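You operate a simulated robot arm through the tools that you are given. There is no shell and no other tool. Be economical: measure what you need, move in short steps, check, and stop when the job is done.

The job below is to be done with a simulated two-armed robot. You get a single attempt, and the scene is never put back.

Task
Close the white box: lid on, screws and gland tight, handle off.
Fine: both lid screws with the blue driver, stood back in its holder; black gland's line to TIGHT; the red lid handle to OFF.

The check looks at the end state, three seconds after you hand in, the way a careful person would. Anything else that was tipped, shoved, dropped, spilled or broken makes it a failure. A push-on lid holds only when it is set on centred and level and pressed home; a screw cap is set on level and turned clockwise until tight.

Robot
Two 7-joint arms with two-finger parallel grippers on one trunk, on a base that drives. Base frame: it is fixed to the floor where the robot stands at the start and does not move with it; the origin is under the middle of the robot, x ahead of it, y to its left, z up; the surface under the hand at the start is at about z = 0.78. Readings come in m, degrees, newtons and seconds.
The left shoulder is at the start at [0.033, 0.101, 1.211], the right one opposite. With the tool pointing down near the work surface each hand reaches from about 0.1 to 0.46 m from the robot's upright axis, wherever it stands, measured 20 degrees to its own side. Places, roughly: black gland [0.2, -0.2, 0.8]; red lid handle [0.5, -0.2, 0.8]. Payload 2.4 kg a hand.
Tool frame (each hand has its own): the origin (TCP) lies between the finger pads and is the grasp point; the fingertips stand 0.024 m ahead of it; z points along the fingers, y is the line along which they close. Largest opening 0.068 m; finger width 0.017, thickness 0.01; the body of the gripper, 0.04 by 0.07 m, starts 0.041 m behind the TCP.
Orientation is that of the tool frame in the base frame, as a unit quaternion [x, y, z, w]. With the fingers straight down and closing along the base's y, the tool's x points along the base's -x, its y along +y and its z along -z.

Tools
- The arms move only by the tool step_arm. It takes "left_commands", "right_commands" or both (then of equal length, played together; a hand with none holds still); each is a list of rows, each a list of 7 numbers: the shift along the tool's x, y, z in m, then the turn, a rotation vector about the tool's x, y, z in degrees, then the finger opening in m, from 0 to 0.068. In form: [[x, y, z, ax, ay, az, gripper], ...]. A call has 1 to 8 rows; each row shifts and turns the commanded pose from where the row before left it, along the tool's axes as they then stand. A row lasts 0.2 s, in which the tool goes at most 0.05 m and 8.6 degrees; a call with a longer step from one row to the next is refused whole, and so is a gripper value outside its range. A pose out of reach is approached as far as the arm can. The call stops where the force on the tool passes 40 N (or 10 N more than at its start, if that is more) or the arm is blocked; 0.2 s more then pass. Each finger travels about 0.072 m/s and halts on what it meets, pressing with about 31 N; the grip force reading is that of the motor and also rises with nothing between the fingers. The clock runs only during rows and for 0.2 s after the last one: add rows that do not move to give the fingers time. It gives the time, the measured TCP pose, the force on the tool (base axes), the opening and the grip force at its end, in the units of the frame above (readings bear some noise), with the torque about the TCP (base axes, N m) and any sound that the robot's microphone picked up, and new pictures: "pictures" is both (left out), scene, wrist or none (wrist: the cameras of the hands that moved).
- Cameras (640 x 400 px; columns grow to the right, rows downward): "scene" is now at [0.1043, -0.031, 1.3535]; the picture's right is [-0.38, -0.93, 0.00], its down [-0.65, 0.27, -0.71] and it looks along [0.66, -0.27, -0.70] (base axes); focal length 214 px, centre (320, 200). "left" rides on the left gripper at [0.084, -0.011, -0.075] in its tool frame; the picture's right is [0.13, 0.99, 0.00], its down [-0.60, 0.08, -0.79] and it looks along [-0.79, 0.10, 0.61] (tool axes); focal length 251 px, centre (320, 200). "right" rides on the right gripper at [0.084, 0.011, -0.075] in its tool frame; the picture's right is [-0.13, 0.99, 0.00], its down [-0.60, -0.08, -0.79] and it looks along [-0.79, -0.10, 0.61] (tool axes); focal length 251 px, centre (320, 200). There is no depth. A picture from a camera that has moved, and an enlarged one, comes with that camera's place and axes in the base frame and with its lens.
- slide_trunk(by): slides the trunk up (or, below 0, down) by that many m; the arms and the scene camera ride with it, the base frame stays. It gives what a move gives, with no picture.
- drive_base(legs): drives the robot by 1 to 6 legs, each [ahead, left, turn to the left] in m, m and degrees, along the robot's own axes; the way and the turn of a leg run together, so that a leg with both is an arc; at most 1.5 m and 180 degrees a leg. The arms and the cameras ride along, it lands a little off, and it stops where it bumps. It gives what a move gives, and a new picture of the scene camera.
- head_to(pan, tilt): turns the head with the scene camera to pan (to the left, within 86 degrees either way) and tilt (down, from -29 to 69), counted from straight ahead of the robot. It gives what a move gives, and a new picture of the scene camera.
- inspect(camera, box): a new picture of the part [left, top, right, bottom] of that camera's present view, enlarged. The clock stands still meanwhile.
- hand_in(): hands the job in; it is judged then, once.

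Go step by step. Nothing tells you exact positions but the pictures and the camera data: compare them with the known pose of the tool, close in by small moves and look again before you grip or let go. The budget is 120 turns and 260 pictures, counting those below and the enlarged ones. Unless the task says otherwise, let go and move clear before handing in, and close with one line.

The tools are called after "Call:" as a command line: name --argument value ..., lists and objects as JSON in quotes. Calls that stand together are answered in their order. step_arm: Moves the arms, as the interface text tells. Its arguments: {"type":"object","properties":{"left_commands":{"type":"array","items":{"type":"array","items":{"type":"number"}}},"right_commands":{"type":"array","items":{"type":"array","items":{"type":"number"}}},"pictures":{"type":"string","enum":["both","scene","wrist","none"]}},"required":[]} The other tools are called the same way: slide_trunk (by) slides the trunk up or down; drive_base (legs) drives the base; head_to (pan, tilt) turns the head that bears the scene camera; inspect (camera, box) takes an enlarged picture of a part of a camera's view; hand_in () hands the job in.

At the start:

```text
t: 0.0
left_tool_pos: [0.3257, -0.0228, 1.2132]
left_orientation: [-0.002, 1.0, 0.0, 0.0]
left_force: [-0.9, -0.3, 0.4]
left_wrist_torque: [-0.01, 0.01, 0.01]
left_width: 0.0679
left_gripper_force: 0.1
right_tool_pos: [0.2856, -0.3172, 1.1526]
right_orientation: [-0.002, 1.0, 0.0, 0.0]
right_force: [-0.1, 0.1, 0.3]
right_wrist_torque: [-0.05, -0.01, 0.0]
right_width: 0.0679
right_gripper_force: 0.0
trunk travel left (down, up): [-0.425, 0.424]
robot x, y, heading: [-0.0011, -0.0019, 0.0]
head pan, tilt: [-22.2, 44.8]
```

scene: 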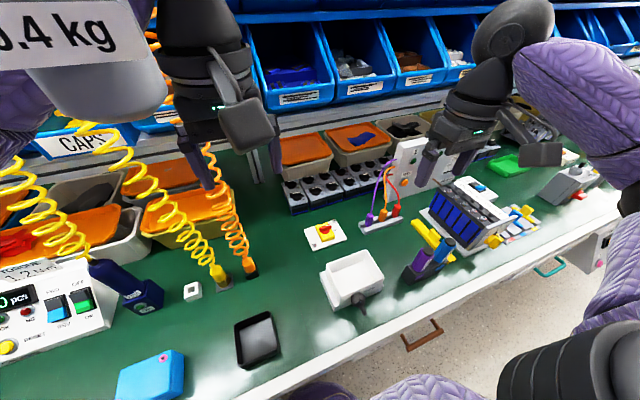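
right: 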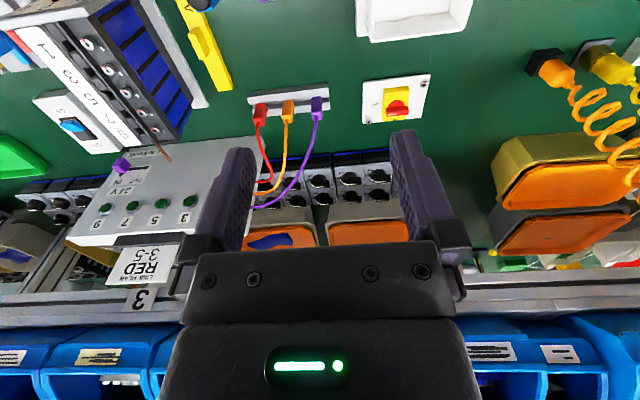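
left: 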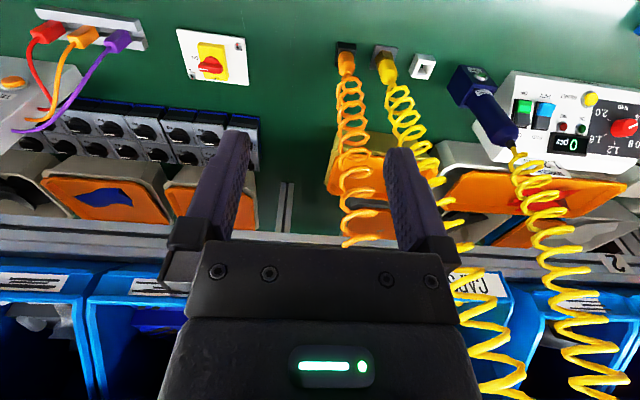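

I see the white open box with a black gland near the robot, the lid with a red handle on a yellow plate farther off, and a blue driver by a torque controller at the left. First I'll look closer at these.

Call:
inspect --camera "scene" --box '[280, 200, 420, 320]'

Call:
inspect --camera "scene" --box '[0, 220, 220, 400]'

Call:
inspect --camera "left" --box '[400, 20, 640, 220]'

Call:
inspect --camera "right" --box '[330, 0, 490, 140]'

```text
3.33 times, centred on (350, 260) of scene
camera zoom: at [0.1043, -0.031, 1.3535], right [-0.38, -0.93, 0.0], down [-0.65, 0.27, -0.71], along [0.66, -0.27, -0.7], focal length 715 px, centre (220, 0)
```

zoom: 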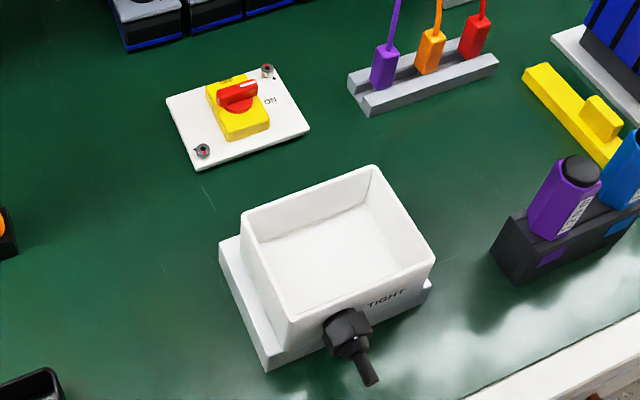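

```text
2.22 times, centred on (110, 310) of scene
camera zoom: at [0.1043, -0.031, 1.3535], right [-0.38, -0.93, 0.0], down [-0.65, 0.27, -0.71], along [0.66, -0.27, -0.7], focal length 477 px, centre (787, -44)
```

zoom: 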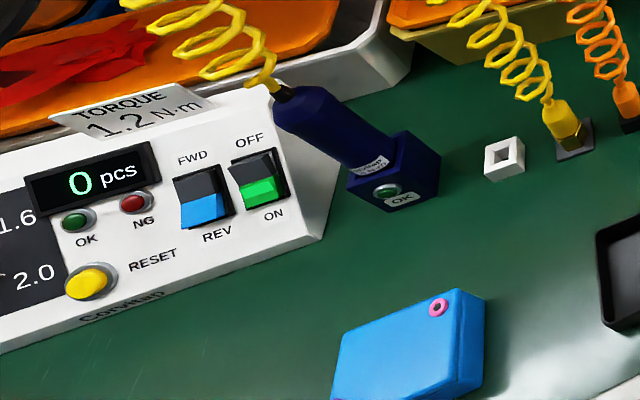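

```text
2.00 times, centred on (520, 120) of left
camera zoom: at [0.242, -0.0362, 1.2885], right [-0.13, 0.99, 0.0], down [0.6, 0.08, 0.79], along [0.79, 0.1, -0.61], focal length 503 px, centre (-80, 360)
```

zoom: 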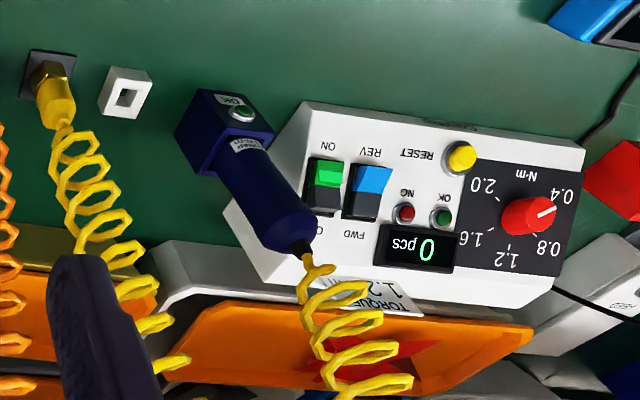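

```text
2.86 times, centred on (410, 70) of right
camera zoom: at [0.2015, -0.3063, 1.2276], right [0.13, 0.99, 0.0], down [0.6, -0.08, 0.79], along [0.79, -0.1, -0.61], focal length 718 px, centre (63, 571)
```

zoom: 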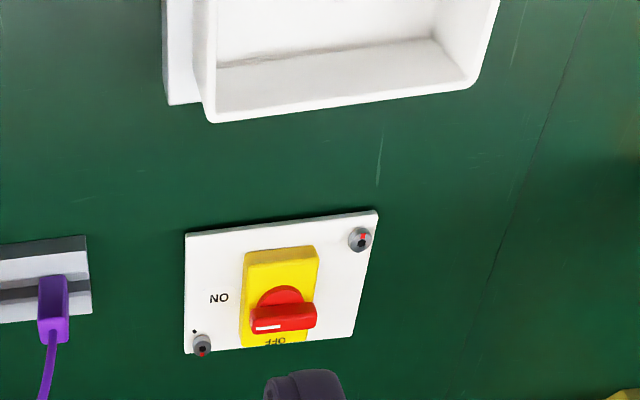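

The lid lies free with two captive screws at opposite corners and the handle pointing ON. A black holder right of the box bears a purple and a blue tool; I look at it more closely, and at the box's TIGHT mark.

Call:
inspect --camera "scene" --box '[380, 190, 500, 300]'

Call:
inspect --camera "scene" --box '[310, 245, 400, 325]'

Call:
inspect --camera "scene" --box '[295, 210, 355, 260]'

```text
3.64 times, centred on (440, 245) of scene
camera zoom: at [0.1043, -0.031, 1.3535], right [-0.38, -0.93, 0.0], down [-0.65, 0.27, -0.71], along [0.66, -0.27, -0.7], focal length 780 px, centre (-116, 36)
```

zoom: 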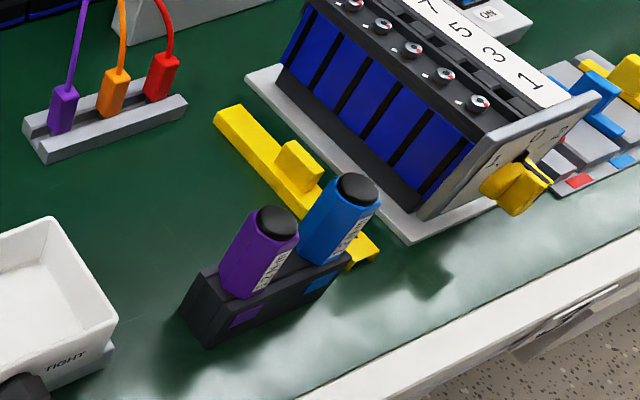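

```text
5.00 times, centred on (355, 285) of scene
camera zoom: at [0.1043, -0.031, 1.3535], right [-0.38, -0.93, 0.0], down [-0.65, 0.27, -0.71], along [0.66, -0.27, -0.7], focal length 1072 px, centre (145, -225)
```

zoom: 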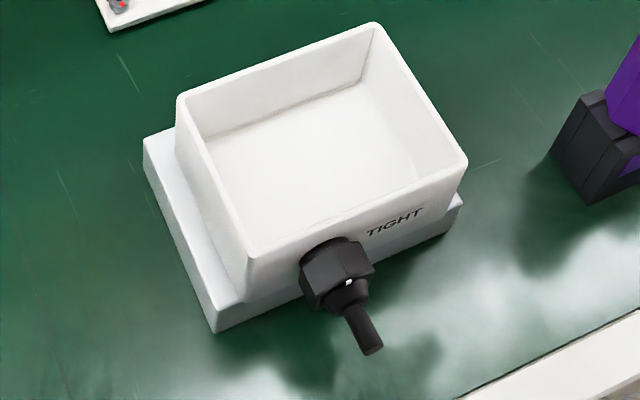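

```text
8.00 times, centred on (325, 235) of scene
camera zoom: at [0.1043, -0.031, 1.3535], right [-0.38, -0.93, 0.0], down [-0.65, 0.27, -0.71], along [0.66, -0.27, -0.7], focal length 1716 px, centre (280, -80)
```

zoom: 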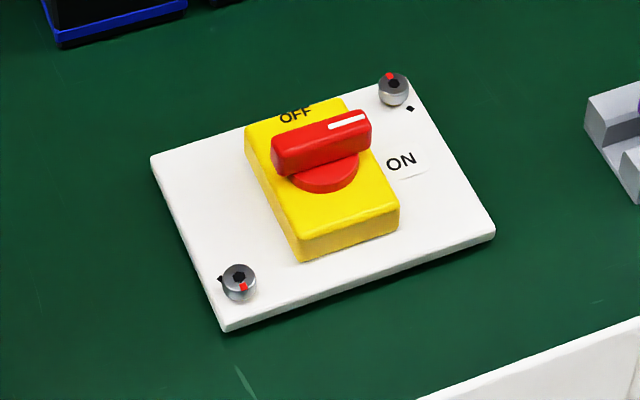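

I estimate the box centre near [0.308, -0.206], with its rim at z of about 0.855. The lid centre is near [0.482, -0.202] and needs a bit more reach, so I look down at the gap between robot and bench before driving ahead.

Call:
head_to --pan -25 --tilt 69

```text
t: 0.9
left_tool_pos: [0.3256, -0.0236, 1.2128]
left_orientation: [-0.001, 1.0, 0.0, 0.0]
left_force: [0.1, -0.1, -0.2]
left_wrist_torque: [0.03, -0.02, -0.01]
left_width: 0.0681
left_gripper_force: 0.1
right_tool_pos: [0.2849, -0.3158, 1.1532]
right_orientation: [-0.001, 1.0, 0.0, 0.0]
right_force: [0.8, -0.2, -0.3]
right_wrist_torque: [-0.02, 0.0, 0.05]
right_width: 0.068
right_gripper_force: 0.1
trunk travel left (down, up): [-0.425, 0.424]
robot x, y, heading: [-0.0045, 0.0007, -0.1]
head pan, tilt: [-25.0, 68.8]
camera scene: at [0.0796, -0.0238, 1.3245], right [-0.42, -0.91, 0.0], down [-0.84, 0.39, -0.36], along [0.33, -0.15, -0.93], focal length 214 px, centre (320, 200)
```

scene: 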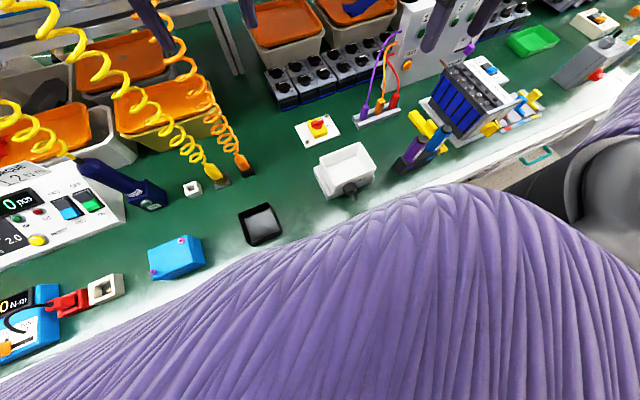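

The chest is close to the bench edge, so I'll first test how far the right arm reaches, going to above the lid.

Call:
step_arm --right_commands '[[-0.0246, 0.0142, 0.022, 0, 0, 0, 0.068], [-0.0246, 0.0142, 0.022, 0, 0, 0, 0.068], [-0.0246, 0.0142, 0.022, 0, 0, 0, 0.068], [-0.0246, 0.0142, 0.022, 0, 0, 0, 0.068], [-0.0246, 0.0142, 0.022, 0, 0, 0, 0.068], [-0.0246, 0.0142, 0.022, 0, 0, 0, 0.068], [-0.0246, 0.0142, 0.022, 0, 0, 0, 0.068], [-0.0246, 0.0142, 0.022, 0, 0, 0, 0.068]]' --pictures "both"

```text
t: 2.7
left_tool_pos: [0.3262, -0.0225, 1.213]
left_orientation: [-0.001, 1.0, 0.0, -0.001]
left_force: [-0.2, -0.3, -0.5]
left_wrist_torque: [0.0, -0.01, 0.0]
left_width: 0.0681
left_gripper_force: 0.1
right_tool_pos: [0.4821, -0.2027, 0.9785]
right_orientation: [-0.002, 1.0, -0.001, 0.0]
right_force: [0.1, 1.0, -0.1]
right_wrist_torque: [0.03, -0.03, -0.01]
right_width: 0.0677
right_gripper_force: 0.1
trunk travel left (down, up): [-0.425, 0.424]
robot x, y, heading: [0.0057, 0.0027, -0.2]
head pan, tilt: [-25.0, 68.8]
camera scene: at [0.0799, -0.0231, 1.3244], right [-0.42, -0.91, 0.0], down [-0.84, 0.39, -0.36], along [0.33, -0.15, -0.93], focal length 214 px, centre (320, 200)
camera right: at [0.3989, -0.1926, 1.0527], right [0.12, 0.99, 0.0], down [0.6, -0.07, 0.79], along [0.79, -0.1, -0.61], focal length 251 px, centre (320, 200)
```

scene: 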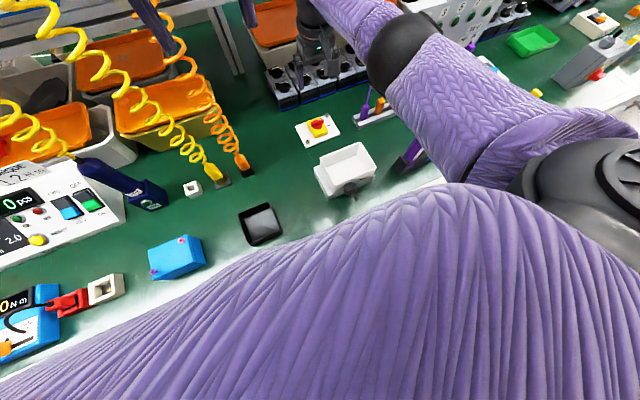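
right: 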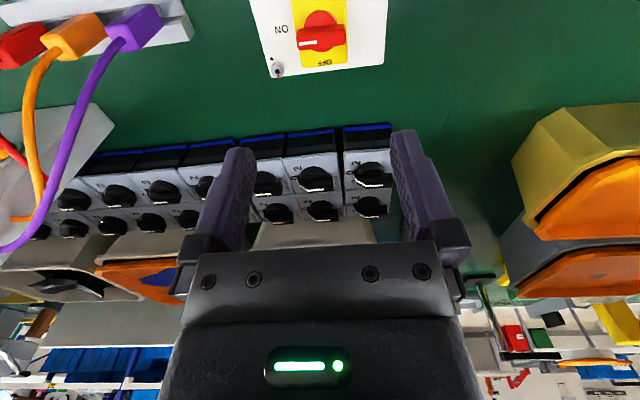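

The reach works, and the wrist view puts the handle at [0.481, -0.202], as estimated. I descend partway and look.

Call:
step_arm --right_commands '[[0.0003, 0.0002, 0.025, 0, 0, 0, 0.068], [0, 0, 0.025, 0, 0, 0, 0.068], [0, 0, 0.025, 0, 0, 0, 0.068], [0, 0, 0.02, 0, 0, 0, 0.068]]' --pictures "wrist"

Call:
head_to --pan -22 --tilt 50

Call:
inspect --camera "scene" --box '[270, 140, 400, 250]'

```text
t: 3.7
left_tool_pos: [0.3259, -0.0236, 1.2134]
left_orientation: [-0.001, 1.0, 0.001, 0.0]
left_force: [0.5, -0.8, -0.3]
left_wrist_torque: [-0.04, 0.0, 0.0]
left_width: 0.068
left_gripper_force: 0.1
right_tool_pos: [0.4645, -0.2031, 0.8859]
right_orientation: [-0.001, 1.0, -0.001, 0.001]
right_force: [-0.2, 0.7, -0.4]
right_wrist_torque: [-0.01, 0.02, -0.01]
right_width: 0.0678
right_gripper_force: 0.0
right hand out of reach, approached as far as the arm can: row 3, 4
trunk travel left (down, up): [-0.425, 0.424]
robot x, y, heading: [0.0049, 0.0003, -0.0]
head pan, tilt: [-25.0, 68.8]
camera right: at [0.3812, -0.1932, 0.9602], right [0.13, 0.99, 0.0], down [0.6, -0.08, 0.79], along [0.79, -0.1, -0.61], focal length 251 px, centre (320, 200)
```

right: 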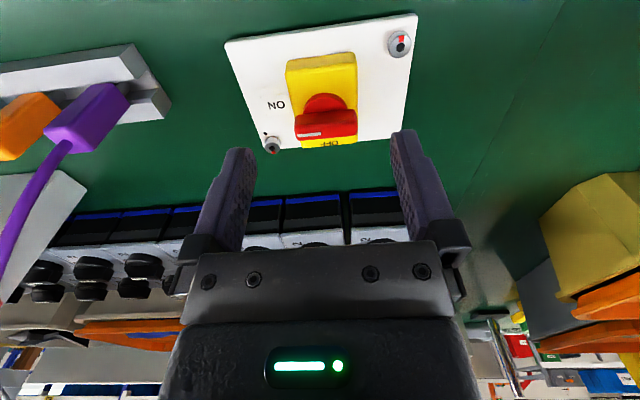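

```text
t: 4.5
left_tool_pos: [0.3251, -0.022, 1.2132]
left_orientation: [-0.002, 1.0, 0.0, 0.0]
left_force: [-0.2, -0.1, 0.5]
left_wrist_torque: [0.0, 0.0, 0.03]
left_width: 0.0679
left_gripper_force: 0.0
right_tool_pos: [0.4651, -0.2024, 0.8856]
right_orientation: [0.0, 1.0, -0.001, 0.0]
right_force: [-0.2, -0.5, -0.3]
right_wrist_torque: [-0.01, -0.03, -0.06]
right_width: 0.068
right_gripper_force: 0.1
trunk travel left (down, up): [-0.425, 0.424]
robot x, y, heading: [-0.0003, 0.0001, 0.1]
head pan, tilt: [-22.0, 50.0]
camera scene: at [0.1004, -0.0289, 1.3463], right [-0.37, -0.93, 0.0], down [-0.71, 0.29, -0.64], along [0.6, -0.24, -0.77], focal length 214 px, centre (320, 200)
```

scene: 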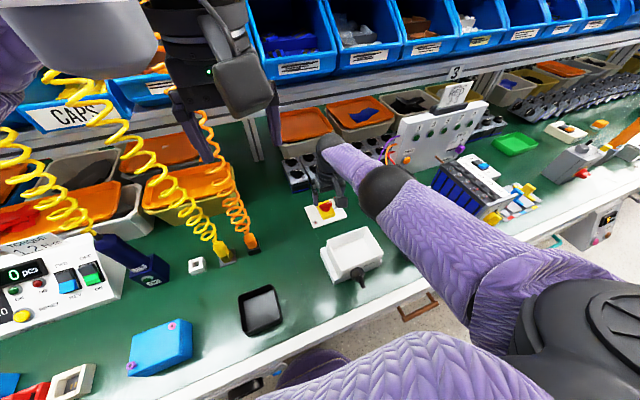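

```text
3.64 times, centred on (335, 195) of scene
camera zoom: at [0.1004, -0.0289, 1.3463], right [-0.37, -0.93, 0.0], down [-0.71, 0.29, -0.64], along [0.6, -0.24, -0.77], focal length 780 px, centre (266, 218)
```

zoom: 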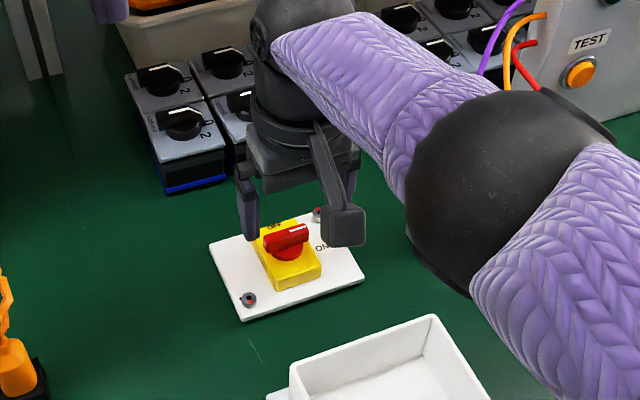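

The lid is out of reach at this trunk height. I raise the hand, then lower the trunk for more reach.

Call:
step_arm --right_commands '[[0, 0, -0.04, 0, 0, 0, 0.068], [0, 0, -0.04, 0, 0, 0, 0.068], [0, 0, -0.04, 0, 0, 0, 0.068], [0, 0, -0.04, 0, 0, 0, 0.068]]' --pictures "none"

Call:
slide_trunk --by -0.17

```text
t: 5.5
left_tool_pos: [0.3247, -0.023, 1.2135]
left_orientation: [-0.002, 1.0, 0.0, 0.001]
left_force: [0.9, -0.2, -1.0]
left_wrist_torque: [-0.03, 0.01, -0.01]
left_width: 0.0679
left_gripper_force: 0.0
right_tool_pos: [0.4632, -0.202, 1.0471]
right_orientation: [-0.001, 1.0, -0.001, 0.0]
right_force: [0.0, -0.3, 0.2]
right_wrist_torque: [0.0, 0.01, 0.0]
right_width: 0.0684
right_gripper_force: 0.1
trunk travel left (down, up): [-0.425, 0.424]
robot x, y, heading: [0.0025, -0.005, -0.0]
head pan, tilt: [-22.0, 50.0]
```

```text
t: 7.4
left_tool_pos: [0.3259, -0.0249, 1.044]
left_orientation: [-0.001, 1.0, 0.0, 0.0]
left_force: [-0.1, -0.5, -0.2]
left_wrist_torque: [-0.01, 0.0, -0.01]
left_width: 0.0681
left_gripper_force: 0.1
right_tool_pos: [0.4648, -0.2032, 0.8749]
right_orientation: [-0.001, 1.0, -0.002, -0.001]
right_force: [0.1, -0.7, 0.1]
right_wrist_torque: [-0.03, 0.02, 0.01]
right_width: 0.0678
right_gripper_force: 0.0
trunk travel left (down, up): [-0.255, 0.594]
robot x, y, heading: [0.004, -0.0009, -0.1]
head pan, tilt: [-22.0, 50.0]
```

Trunk is lowered. I move over the lid's centre and look.

Call:
step_arm --right_commands '[[-0.0165, 0.0007, 0, 0, 0, 0, 0.068], [0, 0, 0.015, 0, 0, 0, 0.068]]' --pictures "both"

Call:
inspect --camera "scene" --box '[270, 90, 390, 200]'

Call:
inspect --camera "right" --box '[200, 0, 460, 160]'

```text
t: 8.0
left_tool_pos: [0.3255, -0.0241, 1.0439]
left_orientation: [-0.001, 1.0, 0.0, -0.001]
left_force: [0.7, -0.9, 0.2]
left_wrist_torque: [-0.02, -0.01, -0.02]
left_width: 0.0681
left_gripper_force: 0.1
right_tool_pos: [0.4801, -0.2022, 0.8608]
right_orientation: [-0.001, 1.0, -0.001, 0.0]
right_force: [-0.3, 0.0, 0.4]
right_wrist_torque: [-0.01, -0.01, -0.01]
right_width: 0.0681
right_gripper_force: 0.2
trunk travel left (down, up): [-0.255, 0.594]
robot x, y, heading: [-0.0019, 0.0008, 0.1]
head pan, tilt: [-22.0, 50.0]
camera scene: at [0.1307, -0.0289, 1.1746], right [-0.37, -0.93, 0.0], down [-0.71, 0.29, -0.64], along [0.6, -0.24, -0.77], focal length 214 px, centre (320, 200)
camera right: at [0.3962, -0.1925, 0.9356], right [0.13, 0.99, 0.0], down [0.6, -0.08, 0.79], along [0.79, -0.1, -0.61], focal length 251 px, centre (320, 200)
```

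scene: 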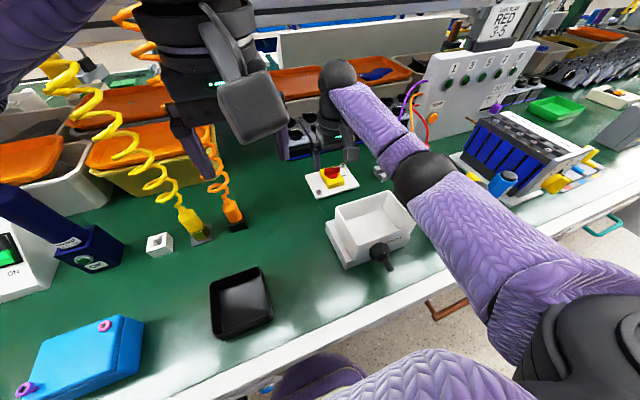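
right: 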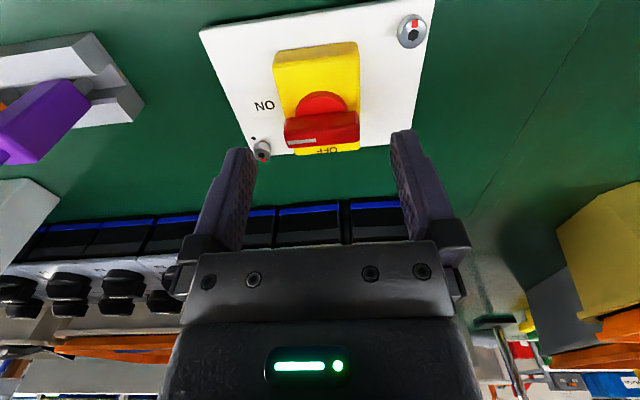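

```text
3.64 times, centred on (330, 145) of scene
camera zoom: at [0.1307, -0.0289, 1.1746], right [-0.37, -0.93, 0.0], down [-0.71, 0.29, -0.64], along [0.6, -0.24, -0.77], focal length 780 px, centre (284, 400)
```

zoom: 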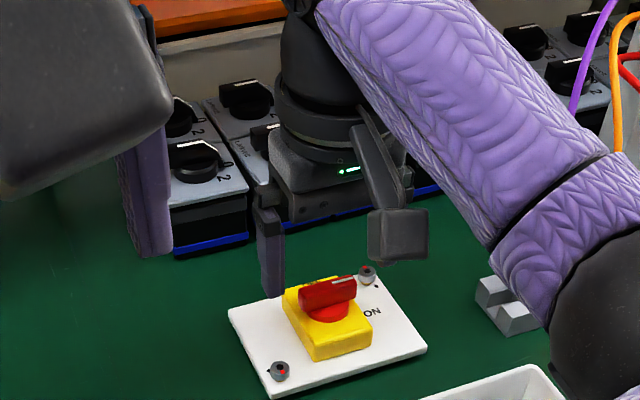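

```text
2.46 times, centred on (330, 80) of right
camera zoom: at [0.3962, -0.1925, 0.9356], right [0.13, 0.99, 0.0], down [0.6, -0.08, 0.79], along [0.79, -0.1, -0.61], focal length 619 px, centre (295, 495)
```

zoom: 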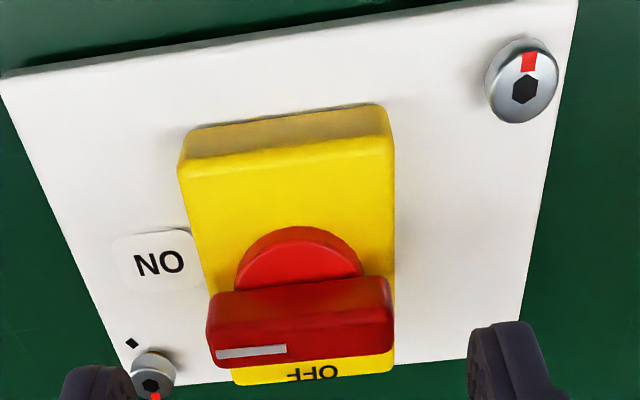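

The yellow block is about 0.049 wide, centred at [0.480, -0.204], so it fits between the open fingers. I descend around it.

Call:
step_arm --right_commands '[[0, -0.0015, 0.015, 0, 0, 0, 0.068], [0, 0, 0.015, 0, 0, 0, 0.068], [0, 0, 0.01, 0, 0, 0, 0.068], [0, 0, 0, 0, 0, 0, 0.068]]' --pictures "wrist"

Call:
inspect --camera "scene" --box '[290, 110, 390, 200]'

```text
t: 9.0
left_tool_pos: [0.3256, -0.0239, 1.0433]
left_orientation: [0.0, 1.0, 0.0, 0.0]
left_force: [-0.6, -0.3, -0.1]
left_wrist_torque: [-0.04, 0.0, 0.0]
left_width: 0.0679
left_gripper_force: 0.0
right_tool_pos: [0.4793, -0.2042, 0.819]
right_orientation: [-0.001, 1.0, -0.001, -0.001]
right_force: [-1.2, 0.1, -0.8]
right_wrist_torque: [0.01, -0.01, 0.01]
right_width: 0.0682
right_gripper_force: 0.1
trunk travel left (down, up): [-0.255, 0.594]
robot x, y, heading: [-0.0026, 0.0003, 0.2]
head pan, tilt: [-22.0, 50.0]
camera right: at [0.3968, -0.1942, 0.895], right [0.13, 0.99, 0.0], down [0.6, -0.08, 0.79], along [0.79, -0.1, -0.61], focal length 251 px, centre (320, 200)
```

right: 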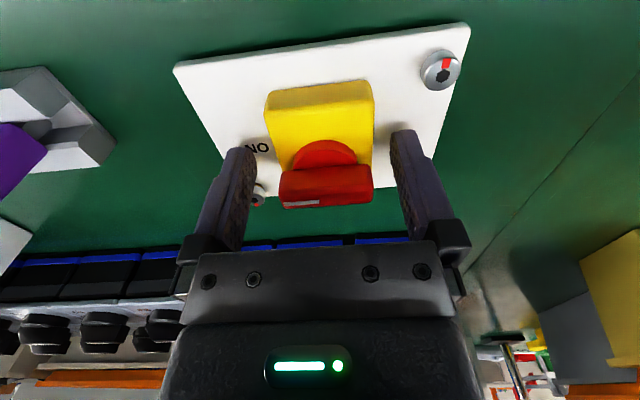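

```text
4.44 times, centred on (340, 155) of scene
camera zoom: at [0.1306, -0.0289, 1.1746], right [-0.37, -0.93, 0.0], down [-0.71, 0.29, -0.64], along [0.6, -0.24, -0.77], focal length 953 px, centre (231, 400)
```

zoom: 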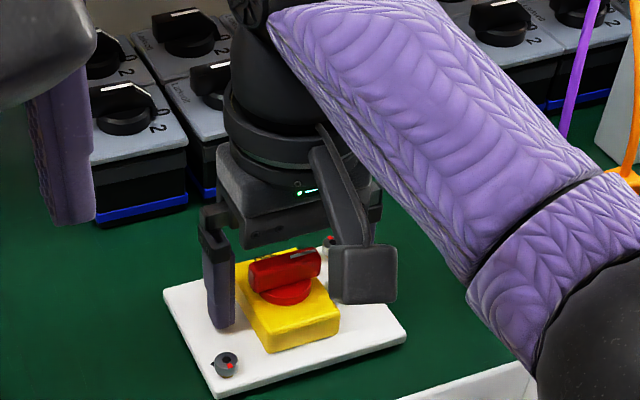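

The fingers straddle the yellow block. I go slightly lower and close.

Call:
step_arm --right_commands '[[0, 0, 0.004, 0, 0, 0, 0.068], [0, 0, 0, 0, 0, 0, 0.058], [0, 0, 0, 0, 0, 0, 0.045], [0, 0, 0, 0, 0, 0, 0.04], [0, 0, 0, 0, 0, 0, 0.04]]' --pictures "wrist"

Call:
inspect --camera "scene" --box '[290, 110, 390, 200]'

```text
t: 10.2
left_tool_pos: [0.3253, -0.0246, 1.0429]
left_orientation: [-0.001, 1.0, -0.001, 0.001]
left_force: [-0.3, 0.0, 1.1]
left_wrist_torque: [-0.02, 0.01, 0.0]
left_width: 0.0682
left_gripper_force: 0.1
right_tool_pos: [0.4808, -0.2043, 0.8178]
right_orientation: [-0.001, 1.0, 0.0, 0.0]
right_force: [1.1, -3.0, 9.8]
right_wrist_torque: [0.14, -0.03, -0.01]
right_width: 0.0483
right_gripper_force: 5.4
trunk travel left (down, up): [-0.255, 0.594]
robot x, y, heading: [0.0009, 0.0007, -0.2]
head pan, tilt: [-22.0, 50.0]
camera right: at [0.3969, -0.1946, 0.8914], right [0.13, 0.99, 0.0], down [0.6, -0.08, 0.79], along [0.79, -0.1, -0.61], focal length 251 px, centre (320, 200)
```

right: 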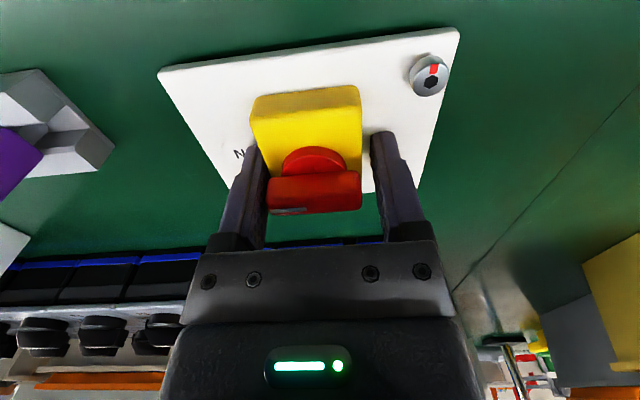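

```text
4.44 times, centred on (340, 155) of scene
camera zoom: at [0.1301, -0.0291, 1.1748], right [-0.37, -0.93, 0.0], down [-0.71, 0.29, -0.64], along [0.6, -0.24, -0.77], focal length 953 px, centre (231, 400)
```

zoom: 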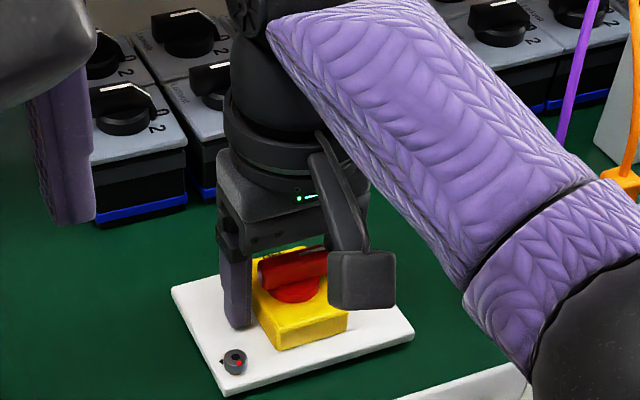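

Fingertips rest on the lid's top (about z 0.794) and the block is gripped at 0.048. I firm up the grip and lift.

Call:
step_arm --right_commands '[[0, 0, -0.001, 0, 0, 0, 0.02], [0, 0, -0.001, 0, 0, 0, 0.02], [0, 0, -0.015, 0, 0, 0, 0.02], [0, 0, -0.03, 0, 0, 0, 0.02], [0, 0, -0.03, 0, 0, 0, 0.02], [0, 0, -0.03, 0, 0, 0, 0.02], [0, 0, 0, 0, 0, 0, 0.02]]' --pictures "both"

Call:
inspect --camera "scene" --box '[280, 80, 420, 200]'

```text
t: 11.8
left_tool_pos: [0.3252, -0.0235, 1.0426]
left_orientation: [-0.001, 1.0, 0.0, -0.001]
left_force: [-1.1, 0.9, 0.6]
left_wrist_torque: [-0.06, 0.02, -0.01]
left_width: 0.0682
left_gripper_force: 0.1
right_tool_pos: [0.4822, -0.2043, 0.9243]
right_orientation: [-0.001, 1.0, -0.001, -0.001]
right_force: [0.1, 0.8, -1.1]
right_wrist_torque: [0.02, 0.0, 0.02]
right_width: 0.0433
right_gripper_force: 30.7
trunk travel left (down, up): [-0.255, 0.594]
robot x, y, heading: [-0.0003, 0.0021, 0.0]
head pan, tilt: [-22.0, 50.0]
camera scene: at [0.1307, -0.0289, 1.1746], right [-0.37, -0.93, 0.0], down [-0.71, 0.29, -0.64], along [0.6, -0.24, -0.77], focal length 214 px, centre (320, 200)
camera right: at [0.3993, -0.1937, 0.9991], right [0.13, 0.99, 0.0], down [0.6, -0.08, 0.79], along [0.79, -0.1, -0.61], focal length 251 px, centre (320, 200)
```

scene: 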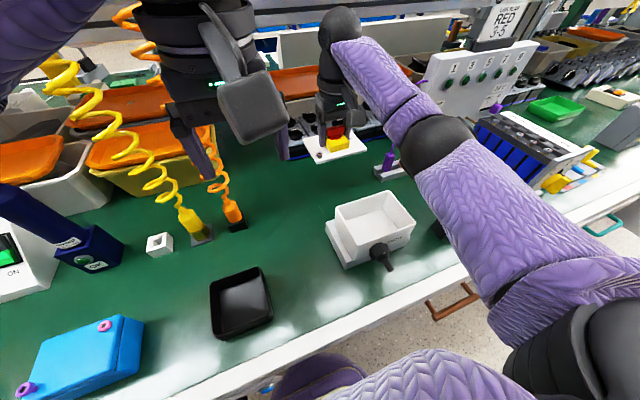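
right: 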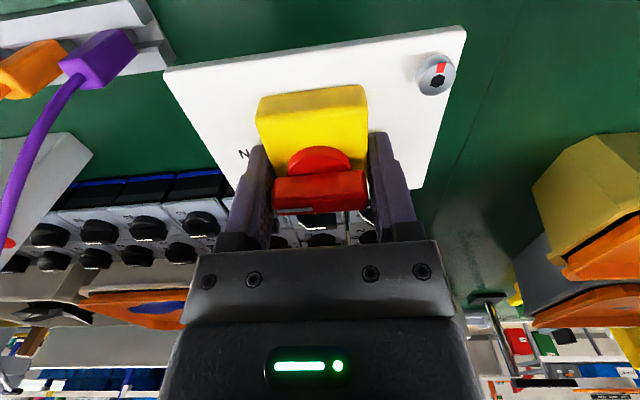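

```text
3.33 times, centred on (350, 140) of scene
camera zoom: at [0.1307, -0.0289, 1.1746], right [-0.37, -0.93, 0.0], down [-0.71, 0.29, -0.64], along [0.6, -0.24, -0.77], focal length 715 px, centre (220, 400)
```

zoom: 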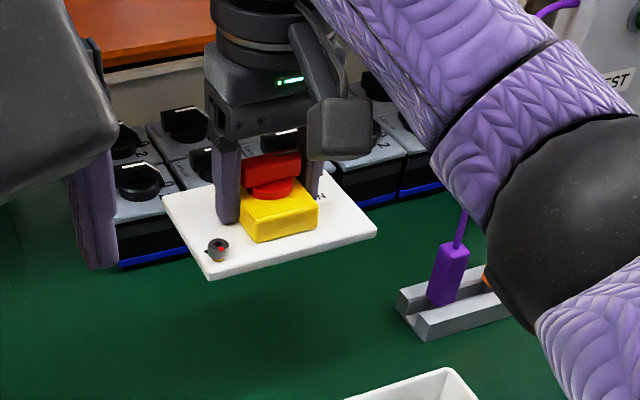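

The lid is level and, measured from the wrist view, centred on the tool. Now I measure the box rim from the new scene viewpoint.

Call:
inspect --camera "scene" --box '[315, 180, 425, 275]'

```text
4.21 times, centred on (370, 228) of scene
camera zoom: at [0.1307, -0.0289, 1.1746], right [-0.37, -0.93, 0.0], down [-0.71, 0.29, -0.64], along [0.6, -0.24, -0.77], focal length 903 px, centre (110, 84)
```

zoom: 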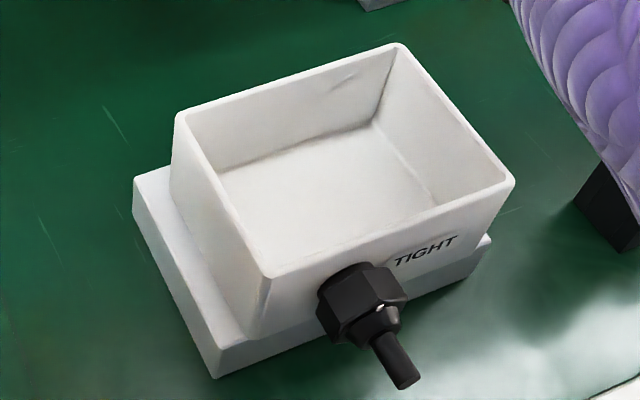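

The rim triangulates to z of about 0.868, centred near [0.301, -0.201], and matches the lid's size. I carry the lid over it, staying high.

Call:
step_arm --right_commands '[[0, 0, -0.02, 0, 0, 0, 0.02], [0.03, 0.0005, -0.005, 0, 0, 0, 0.02], [0.03, 0.0005, 0, 0, 0, 0, 0.02], [0.03, 0.0005, 0, 0, 0, 0, 0.02], [0.03, 0.0005, 0, 0, 0, 0, 0.02], [0.03, 0.0005, 0, 0, 0, 0, 0.02], [0.03, 0.0005, 0, 0, 0, 0, 0.02], [0.001, 0, 0, 0, 0, 0, 0.02]]' --pictures "both"

Call:
inspect --camera "scene" --box '[290, 120, 450, 275]'

```text
t: 13.6
left_tool_pos: [0.3266, -0.0235, 1.0442]
left_orientation: [-0.001, 1.0, -0.001, 0.0]
left_force: [-0.4, -0.4, 0.3]
left_wrist_torque: [-0.03, 0.0, 0.02]
left_width: 0.068
left_gripper_force: 0.0
right_tool_pos: [0.3003, -0.2, 0.9482]
right_orientation: [-0.001, 1.0, 0.0, 0.0]
right_force: [0.5, -0.3, -1.6]
right_wrist_torque: [-0.03, 0.0, -0.01]
right_width: 0.0434
right_gripper_force: 30.9
trunk travel left (down, up): [-0.255, 0.594]
robot x, y, heading: [-0.0013, -0.0003, 0.1]
head pan, tilt: [-22.0, 50.0]
camera scene: at [0.1305, -0.029, 1.1746], right [-0.37, -0.93, 0.0], down [-0.71, 0.29, -0.64], along [0.6, -0.24, -0.77], focal length 214 px, centre (320, 200)
camera right: at [0.2158, -0.1901, 1.0235], right [0.13, 0.99, 0.0], down [0.6, -0.08, 0.79], along [0.79, -0.1, -0.61], focal length 251 px, centre (320, 200)
```

scene: 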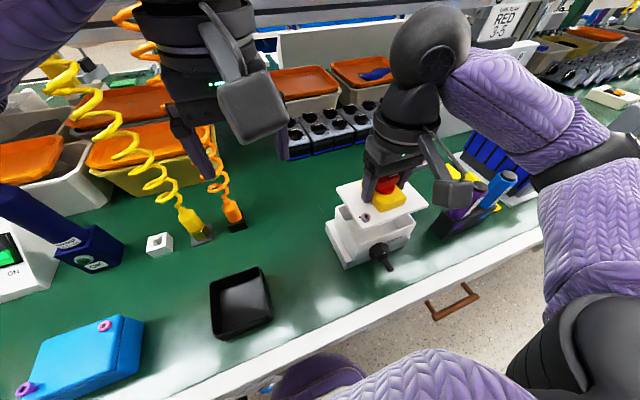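
right: 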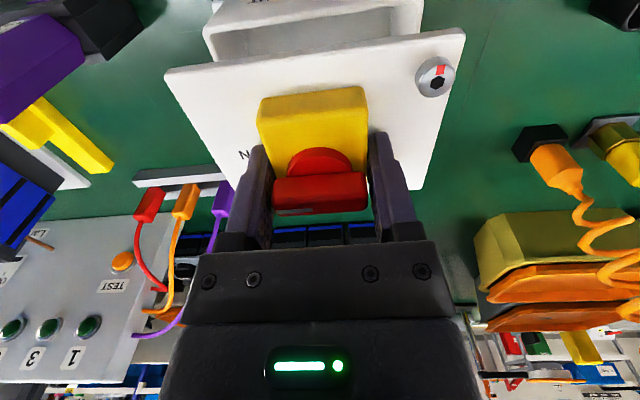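

```text
2.58 times, centred on (370, 198) of scene
camera zoom: at [0.1305, -0.029, 1.1746], right [-0.37, -0.93, 0.0], down [-0.71, 0.29, -0.64], along [0.6, -0.24, -0.77], focal length 554 px, centre (191, 206)
```

zoom: 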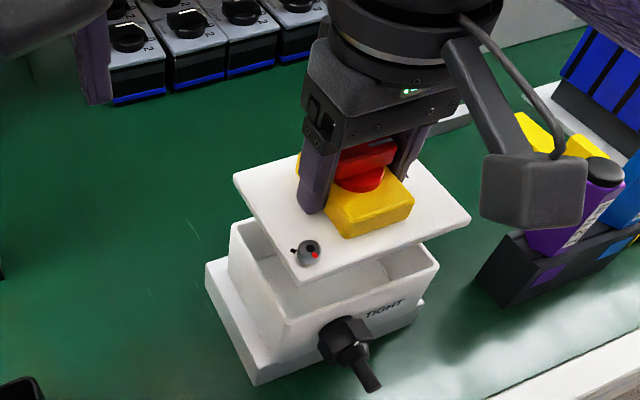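

The scene camera sees things about 3 mm off relative to the tool, so the lid needs a nudge of +3 mm in x and -3 mm in y. I do that and lower to just above the rim.

Call:
step_arm --right_commands '[[-0.003, -0.0032, 0.01, 0, 0, 0, 0.02], [0, 0, 0.013, 0, 0, 0, 0.02], [0, 0, 0.011, 0, 0, 0, 0.02], [0, 0, 0, 0, 0, 0, 0.02]]' --pictures "wrist"

Call:
inspect --camera "scene" --box '[320, 160, 440, 270]'

```text
t: 14.6
left_tool_pos: [0.3256, -0.0231, 1.0443]
left_orientation: [0.0, 1.0, 0.0, -0.001]
left_force: [-0.9, -0.6, 0.0]
left_wrist_torque: [-0.03, 0.01, -0.03]
left_width: 0.0678
left_gripper_force: 0.0
right_tool_pos: [0.3022, -0.2043, 0.9153]
right_orientation: [-0.001, 1.0, 0.0, 0.0]
right_force: [0.1, -1.0, 0.0]
right_wrist_torque: [-0.01, 0.02, -0.04]
right_width: 0.0433
right_gripper_force: 31.0
trunk travel left (down, up): [-0.255, 0.594]
robot x, y, heading: [0.0018, -0.0009, 0.1]
head pan, tilt: [-22.0, 50.0]
camera right: at [0.2184, -0.1943, 0.9892], right [0.13, 0.99, 0.0], down [0.6, -0.08, 0.79], along [0.79, -0.1, -0.61], focal length 251 px, centre (320, 200)
```

right: 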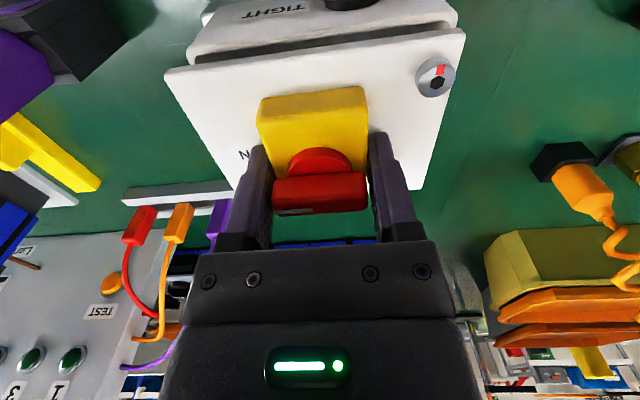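

```text
3.64 times, centred on (380, 215) of scene
camera zoom: at [0.1306, -0.029, 1.1746], right [-0.37, -0.93, 0.0], down [-0.71, 0.29, -0.64], along [0.6, -0.24, -0.77], focal length 780 px, centre (102, 146)
```

zoom: 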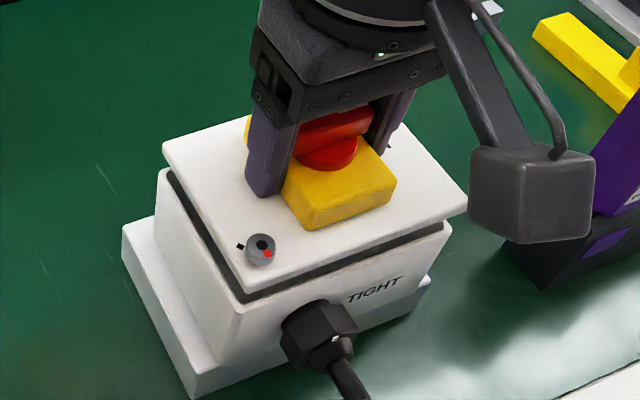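

Lid and box corners now agree to about 1 mm in the scene view. I make a small correction and lower gently until contact.

Call:
step_arm --right_commands '[[-0.001, 0.001, 0.004, 0, 0, 0, 0.02], [0, 0, 0.004, 0, 0, 0, 0.02], [0, 0, 0.003, 0, 0, 0, 0.02], [0, 0, 0, 0, 0, 0, 0.02]]' --pictures "wrist"

Call:
inspect --camera "scene" --box '[320, 160, 440, 270]'

```text
t: 15.4
left_tool_pos: [0.3234, -0.0238, 1.0436]
left_orientation: [-0.001, 1.0, -0.001, 0.001]
left_force: [-0.1, 1.1, 0.5]
left_wrist_torque: [0.02, 0.01, 0.0]
left_width: 0.0678
left_gripper_force: 0.1
right_tool_pos: [0.3032, -0.2025, 0.907]
right_orientation: [0.0, 1.0, 0.0, 0.007]
right_force: [-4.7, 0.5, 23.5]
right_wrist_torque: [-0.1, -0.24, -0.03]
right_width: 0.0434
right_gripper_force: 31.4
trunk travel left (down, up): [-0.255, 0.594]
robot x, y, heading: [-0.0011, 0.0034, -0.0]
head pan, tilt: [-22.0, 50.0]
stopped in row 4 (right hand): the force on the tool passed its limit at 48 N (the readings are from after the stop); the commanded pose is now the measured one
camera right: at [0.2184, -0.1934, 0.9812], right [0.13, 0.99, 0.0], down [0.59, -0.08, 0.8], along [0.8, -0.1, -0.6], focal length 251 px, centre (320, 200)
```

right: 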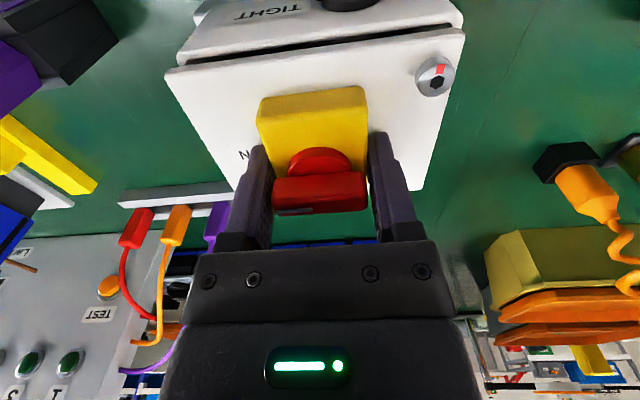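

```text
3.64 times, centred on (380, 215) of scene
camera zoom: at [0.1287, -0.0282, 1.175], right [-0.38, -0.93, 0.0], down [-0.71, 0.29, -0.64], along [0.6, -0.24, -0.77], focal length 780 px, centre (102, 146)
```

zoom: 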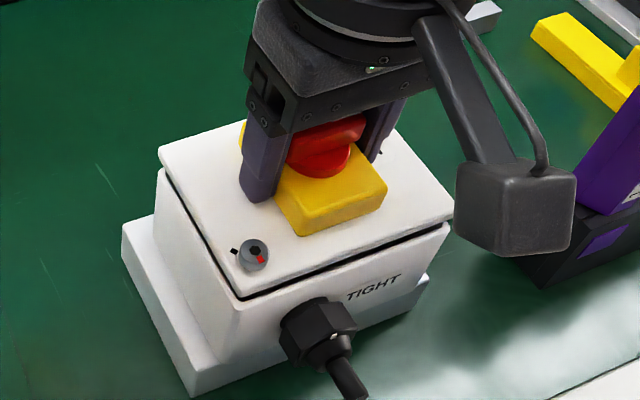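

The lid met resistance with about 3 mm of gap, and the force and torque suggest its lip caught at the back rim (lid too far in +x). I ease up, undo the slight tilt, shift back 1.5 mm and try again.

Call:
step_arm --right_commands '[[0, 0, -0.004, 0, 0.8, 0, 0.02], [0.0015, 0, 0, 0, 0, 0, 0.02], [0, 0, 0, 0, 0, 0, 0.02]]' --pictures "none"

Call:
inspect --camera "scene" --box '[330, 180, 420, 260]'

```text
t: 16.2
left_tool_pos: [0.3255, -0.0232, 1.0443]
left_orientation: [-0.001, 1.0, -0.001, 0.0]
left_force: [0.3, -0.2, -0.3]
left_wrist_torque: [-0.02, 0.0, -0.01]
left_width: 0.0682
left_gripper_force: 0.1
right_tool_pos: [0.3032, -0.2052, 0.9097]
right_orientation: [0.001, 1.0, 0.0, -0.003]
right_force: [0.5, -0.7, -1.5]
right_wrist_torque: [0.0, 0.01, 0.0]
right_width: 0.043
right_gripper_force: 31.0
trunk travel left (down, up): [-0.255, 0.594]
robot x, y, heading: [-0.0039, -0.003, 0.1]
head pan, tilt: [-22.0, 50.0]
```

```text
5.00 times, centred on (375, 220) of scene
camera zoom: at [0.1306, -0.029, 1.1746], right [-0.37, -0.93, 0.0], down [-0.71, 0.29, -0.64], along [0.6, -0.24, -0.77], focal length 1072 px, centre (45, 100)
```

zoom: 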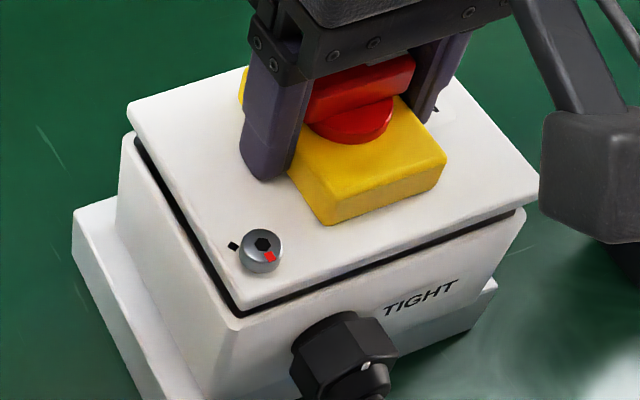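

The lid has a short lip that must enter the box opening, and it was resting on the rim. At the shifted position I try lowering again and read the forces.

Call:
step_arm --right_commands '[[0, 0, 0.002, 0, -0.3, 0, 0.02], [0, 0, 0.002, 0, 0, 0, 0.02], [0, 0, 0.002, 0, 0, 0, 0.02], [0, 0, 0.001, 0, 0, 0, 0.02], [0, 0, 0.001, 0, 0, 0, 0.02]]' --pictures "none"

Call:
inspect --camera "scene" --box '[330, 180, 420, 260]'

```text
t: 17.0
left_tool_pos: [0.3239, -0.0228, 1.0435]
left_orientation: [-0.002, 1.0, 0.001, 0.001]
left_force: [0.6, 0.0, -0.5]
left_wrist_torque: [0.03, -0.02, 0.02]
left_width: 0.0679
left_gripper_force: 0.1
right_tool_pos: [0.3022, -0.2033, 0.9082]
right_orientation: [0.002, 1.0, -0.001, 0.006]
right_force: [-5.8, 1.3, 21.8]
right_wrist_torque: [-0.14, 0.01, -0.21]
right_width: 0.0435
right_gripper_force: 31.0
trunk travel left (down, up): [-0.255, 0.594]
robot x, y, heading: [0.0003, -0.0002, 0.1]
head pan, tilt: [-22.0, 50.0]
stopped in row 3 (right hand): the force on the tool passed its limit at 45 N (the readings are from after the stop); the commanded pose is now the measured one
```

```text
5.00 times, centred on (375, 220) of scene
camera zoom: at [0.1288, -0.0281, 1.1749], right [-0.38, -0.93, 0.0], down [-0.71, 0.29, -0.64], along [0.6, -0.24, -0.77], focal length 1072 px, centre (45, 100)
```

zoom: 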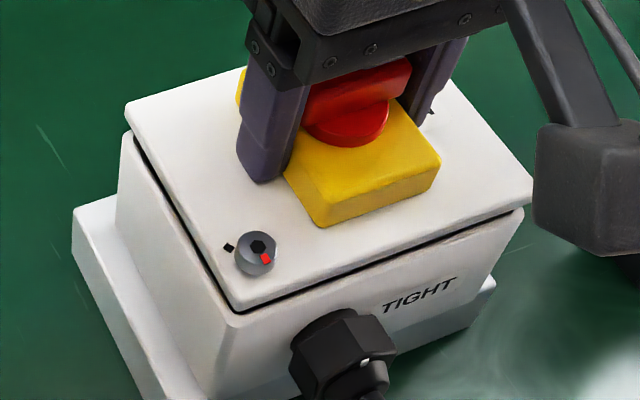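

The lip is still on the rim. I bring the left hand's camera round to view the seam from the left side, easing the right hand up slightly meanwhile.

Call:
step_arm --left_commands '[[0, 0, 0.01, 0, 0, 8.5, 0.068], [0, 0, 0.01, 0, 0, 8.5, 0.068], [0, 0, 0.01, 0, 0, 8.5, 0.068], [0, 0, 0.01, 0, 0, 8.5, 0.068], [0, 0, 0.01, 0, 0, 8.5, 0.068], [0, 0, 0.01, 0, 0, 8.5, 0.068], [0, 0, 0.01, 0, 0, 8.5, 0.068], [0, 0, 0.01, 0, 0, 8.5, 0.068]]' --right_commands '[[0, 0, -0.002, 0, 0.3, 0, 0.02], [0, 0, 0, 0, 0, 0, 0.02], [0, 0, 0, 0, 0, 0, 0.02], [0, 0, 0, 0, 0, 0, 0.02], [0, 0, 0, 0, 0, 0, 0.02], [0, 0, 0, 0, 0, 0, 0.02], [0, 0, 0, 0, 0, 0, 0.02], [0, 0, 0, 0, 0, 0, 0.02]]' --pictures "none"

Call:
step_arm --left_commands '[[0, 0, 0.01, 0, 0, 8.5, 0.068], [0, 0, 0.01, 0, 0, 8.5, 0.068], [0, 0, 0.01, 0, 0, 5, 0.068], [0, 0, 0, 0, 0, 0, 0.068]]' --pictures "wrist"

Call:
inspect --camera "left" --box '[200, 40, 440, 190]'

```text
t: 18.8
left_tool_pos: [0.3265, -0.0242, 0.964]
left_orientation: [0.56, 0.828, -0.001, -0.001]
left_force: [-0.7, 0.4, 0.3]
left_wrist_torque: [0.02, -0.02, 0.04]
left_width: 0.0684
left_gripper_force: 0.0
right_tool_pos: [0.3034, -0.2042, 0.9086]
right_orientation: [0.001, 1.0, 0.001, 0.002]
right_force: [-0.6, 0.8, 3.1]
right_wrist_torque: [-0.04, -0.08, 0.0]
right_width: 0.0431
right_gripper_force: 30.8
trunk travel left (down, up): [-0.255, 0.594]
robot x, y, heading: [0.002, 0.0023, 0.0]
head pan, tilt: [-22.0, 50.0]
```

```text
t: 19.6
left_tool_pos: [0.3254, -0.0246, 0.9385]
left_orientation: [0.689, 0.725, -0.003, 0.002]
left_force: [-0.5, -0.4, -0.4]
left_wrist_torque: [-0.01, -0.05, 0.04]
left_width: 0.068
left_gripper_force: 0.0
right_tool_pos: [0.3029, -0.2048, 0.9074]
right_orientation: [0.002, 1.0, 0.0, 0.002]
right_force: [-0.1, 0.7, 0.5]
right_wrist_torque: [0.05, -0.05, 0.0]
right_width: 0.0432
right_gripper_force: 30.5
trunk travel left (down, up): [-0.255, 0.594]
robot x, y, heading: [0.001, 0.0018, 0.1]
head pan, tilt: [-22.0, 50.0]
stopped in row 3 (left hand): the force on the tool passed its limit at 59 N (the readings are from after the stop); the commanded pose is now the measured one
camera left: at [0.3106, 0.0572, 1.0127], right [0.98, 0.18, 0.0], down [0.11, -0.59, 0.8], along [0.14, -0.78, -0.6], focal length 251 px, centre (320, 200)
```

left: 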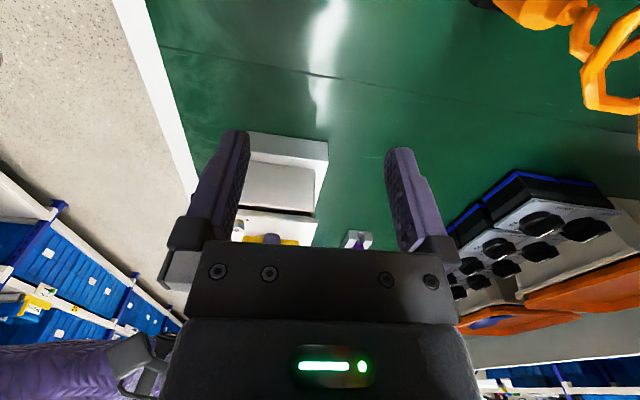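

```text
2.67 times, centred on (320, 115) of left
camera zoom: at [0.3106, 0.0572, 1.0127], right [0.98, 0.18, 0.0], down [0.11, -0.59, 0.8], along [0.14, -0.78, -0.6], focal length 670 px, centre (320, 427)
```

zoom: 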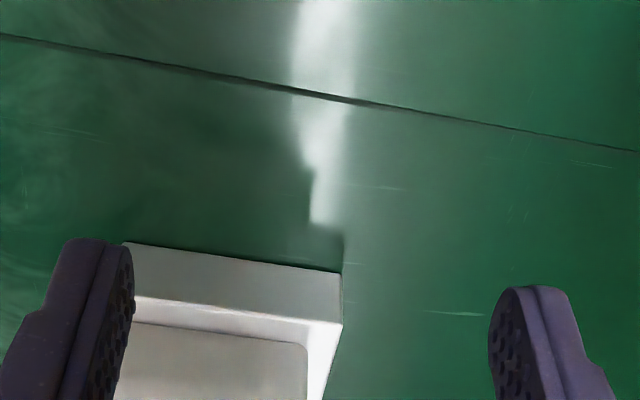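

The left hand stopped on a contact. I check the scene before anything else.

Call:
head_to --pan -12 --tilt 45

```text
t: 20.3
left_tool_pos: [0.3251, -0.0255, 0.9387]
left_orientation: [0.688, 0.726, -0.003, 0.001]
left_force: [-0.2, -1.5, -1.5]
left_wrist_torque: [0.02, -0.03, 0.03]
left_width: 0.0681
left_gripper_force: 0.0
right_tool_pos: [0.3025, -0.2039, 0.908]
right_orientation: [0.002, 1.0, 0.0, 0.003]
right_force: [0.4, 0.6, 2.2]
right_wrist_torque: [-0.02, -0.13, 0.0]
right_width: 0.0436
right_gripper_force: 30.9
trunk travel left (down, up): [-0.255, 0.594]
robot x, y, heading: [-0.0017, -0.0009, 0.0]
head pan, tilt: [-12.0, 45.0]
camera scene: at [0.1386, -0.0171, 1.1815], right [-0.21, -0.98, 0.0], down [-0.69, 0.15, -0.71], along [0.69, -0.15, -0.71], focal length 214 px, centre (320, 200)
```

scene: 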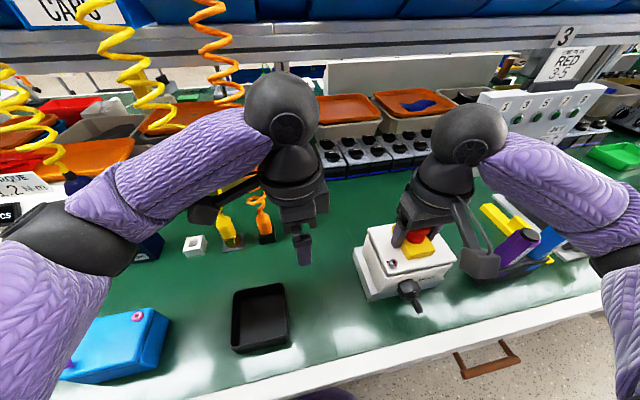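

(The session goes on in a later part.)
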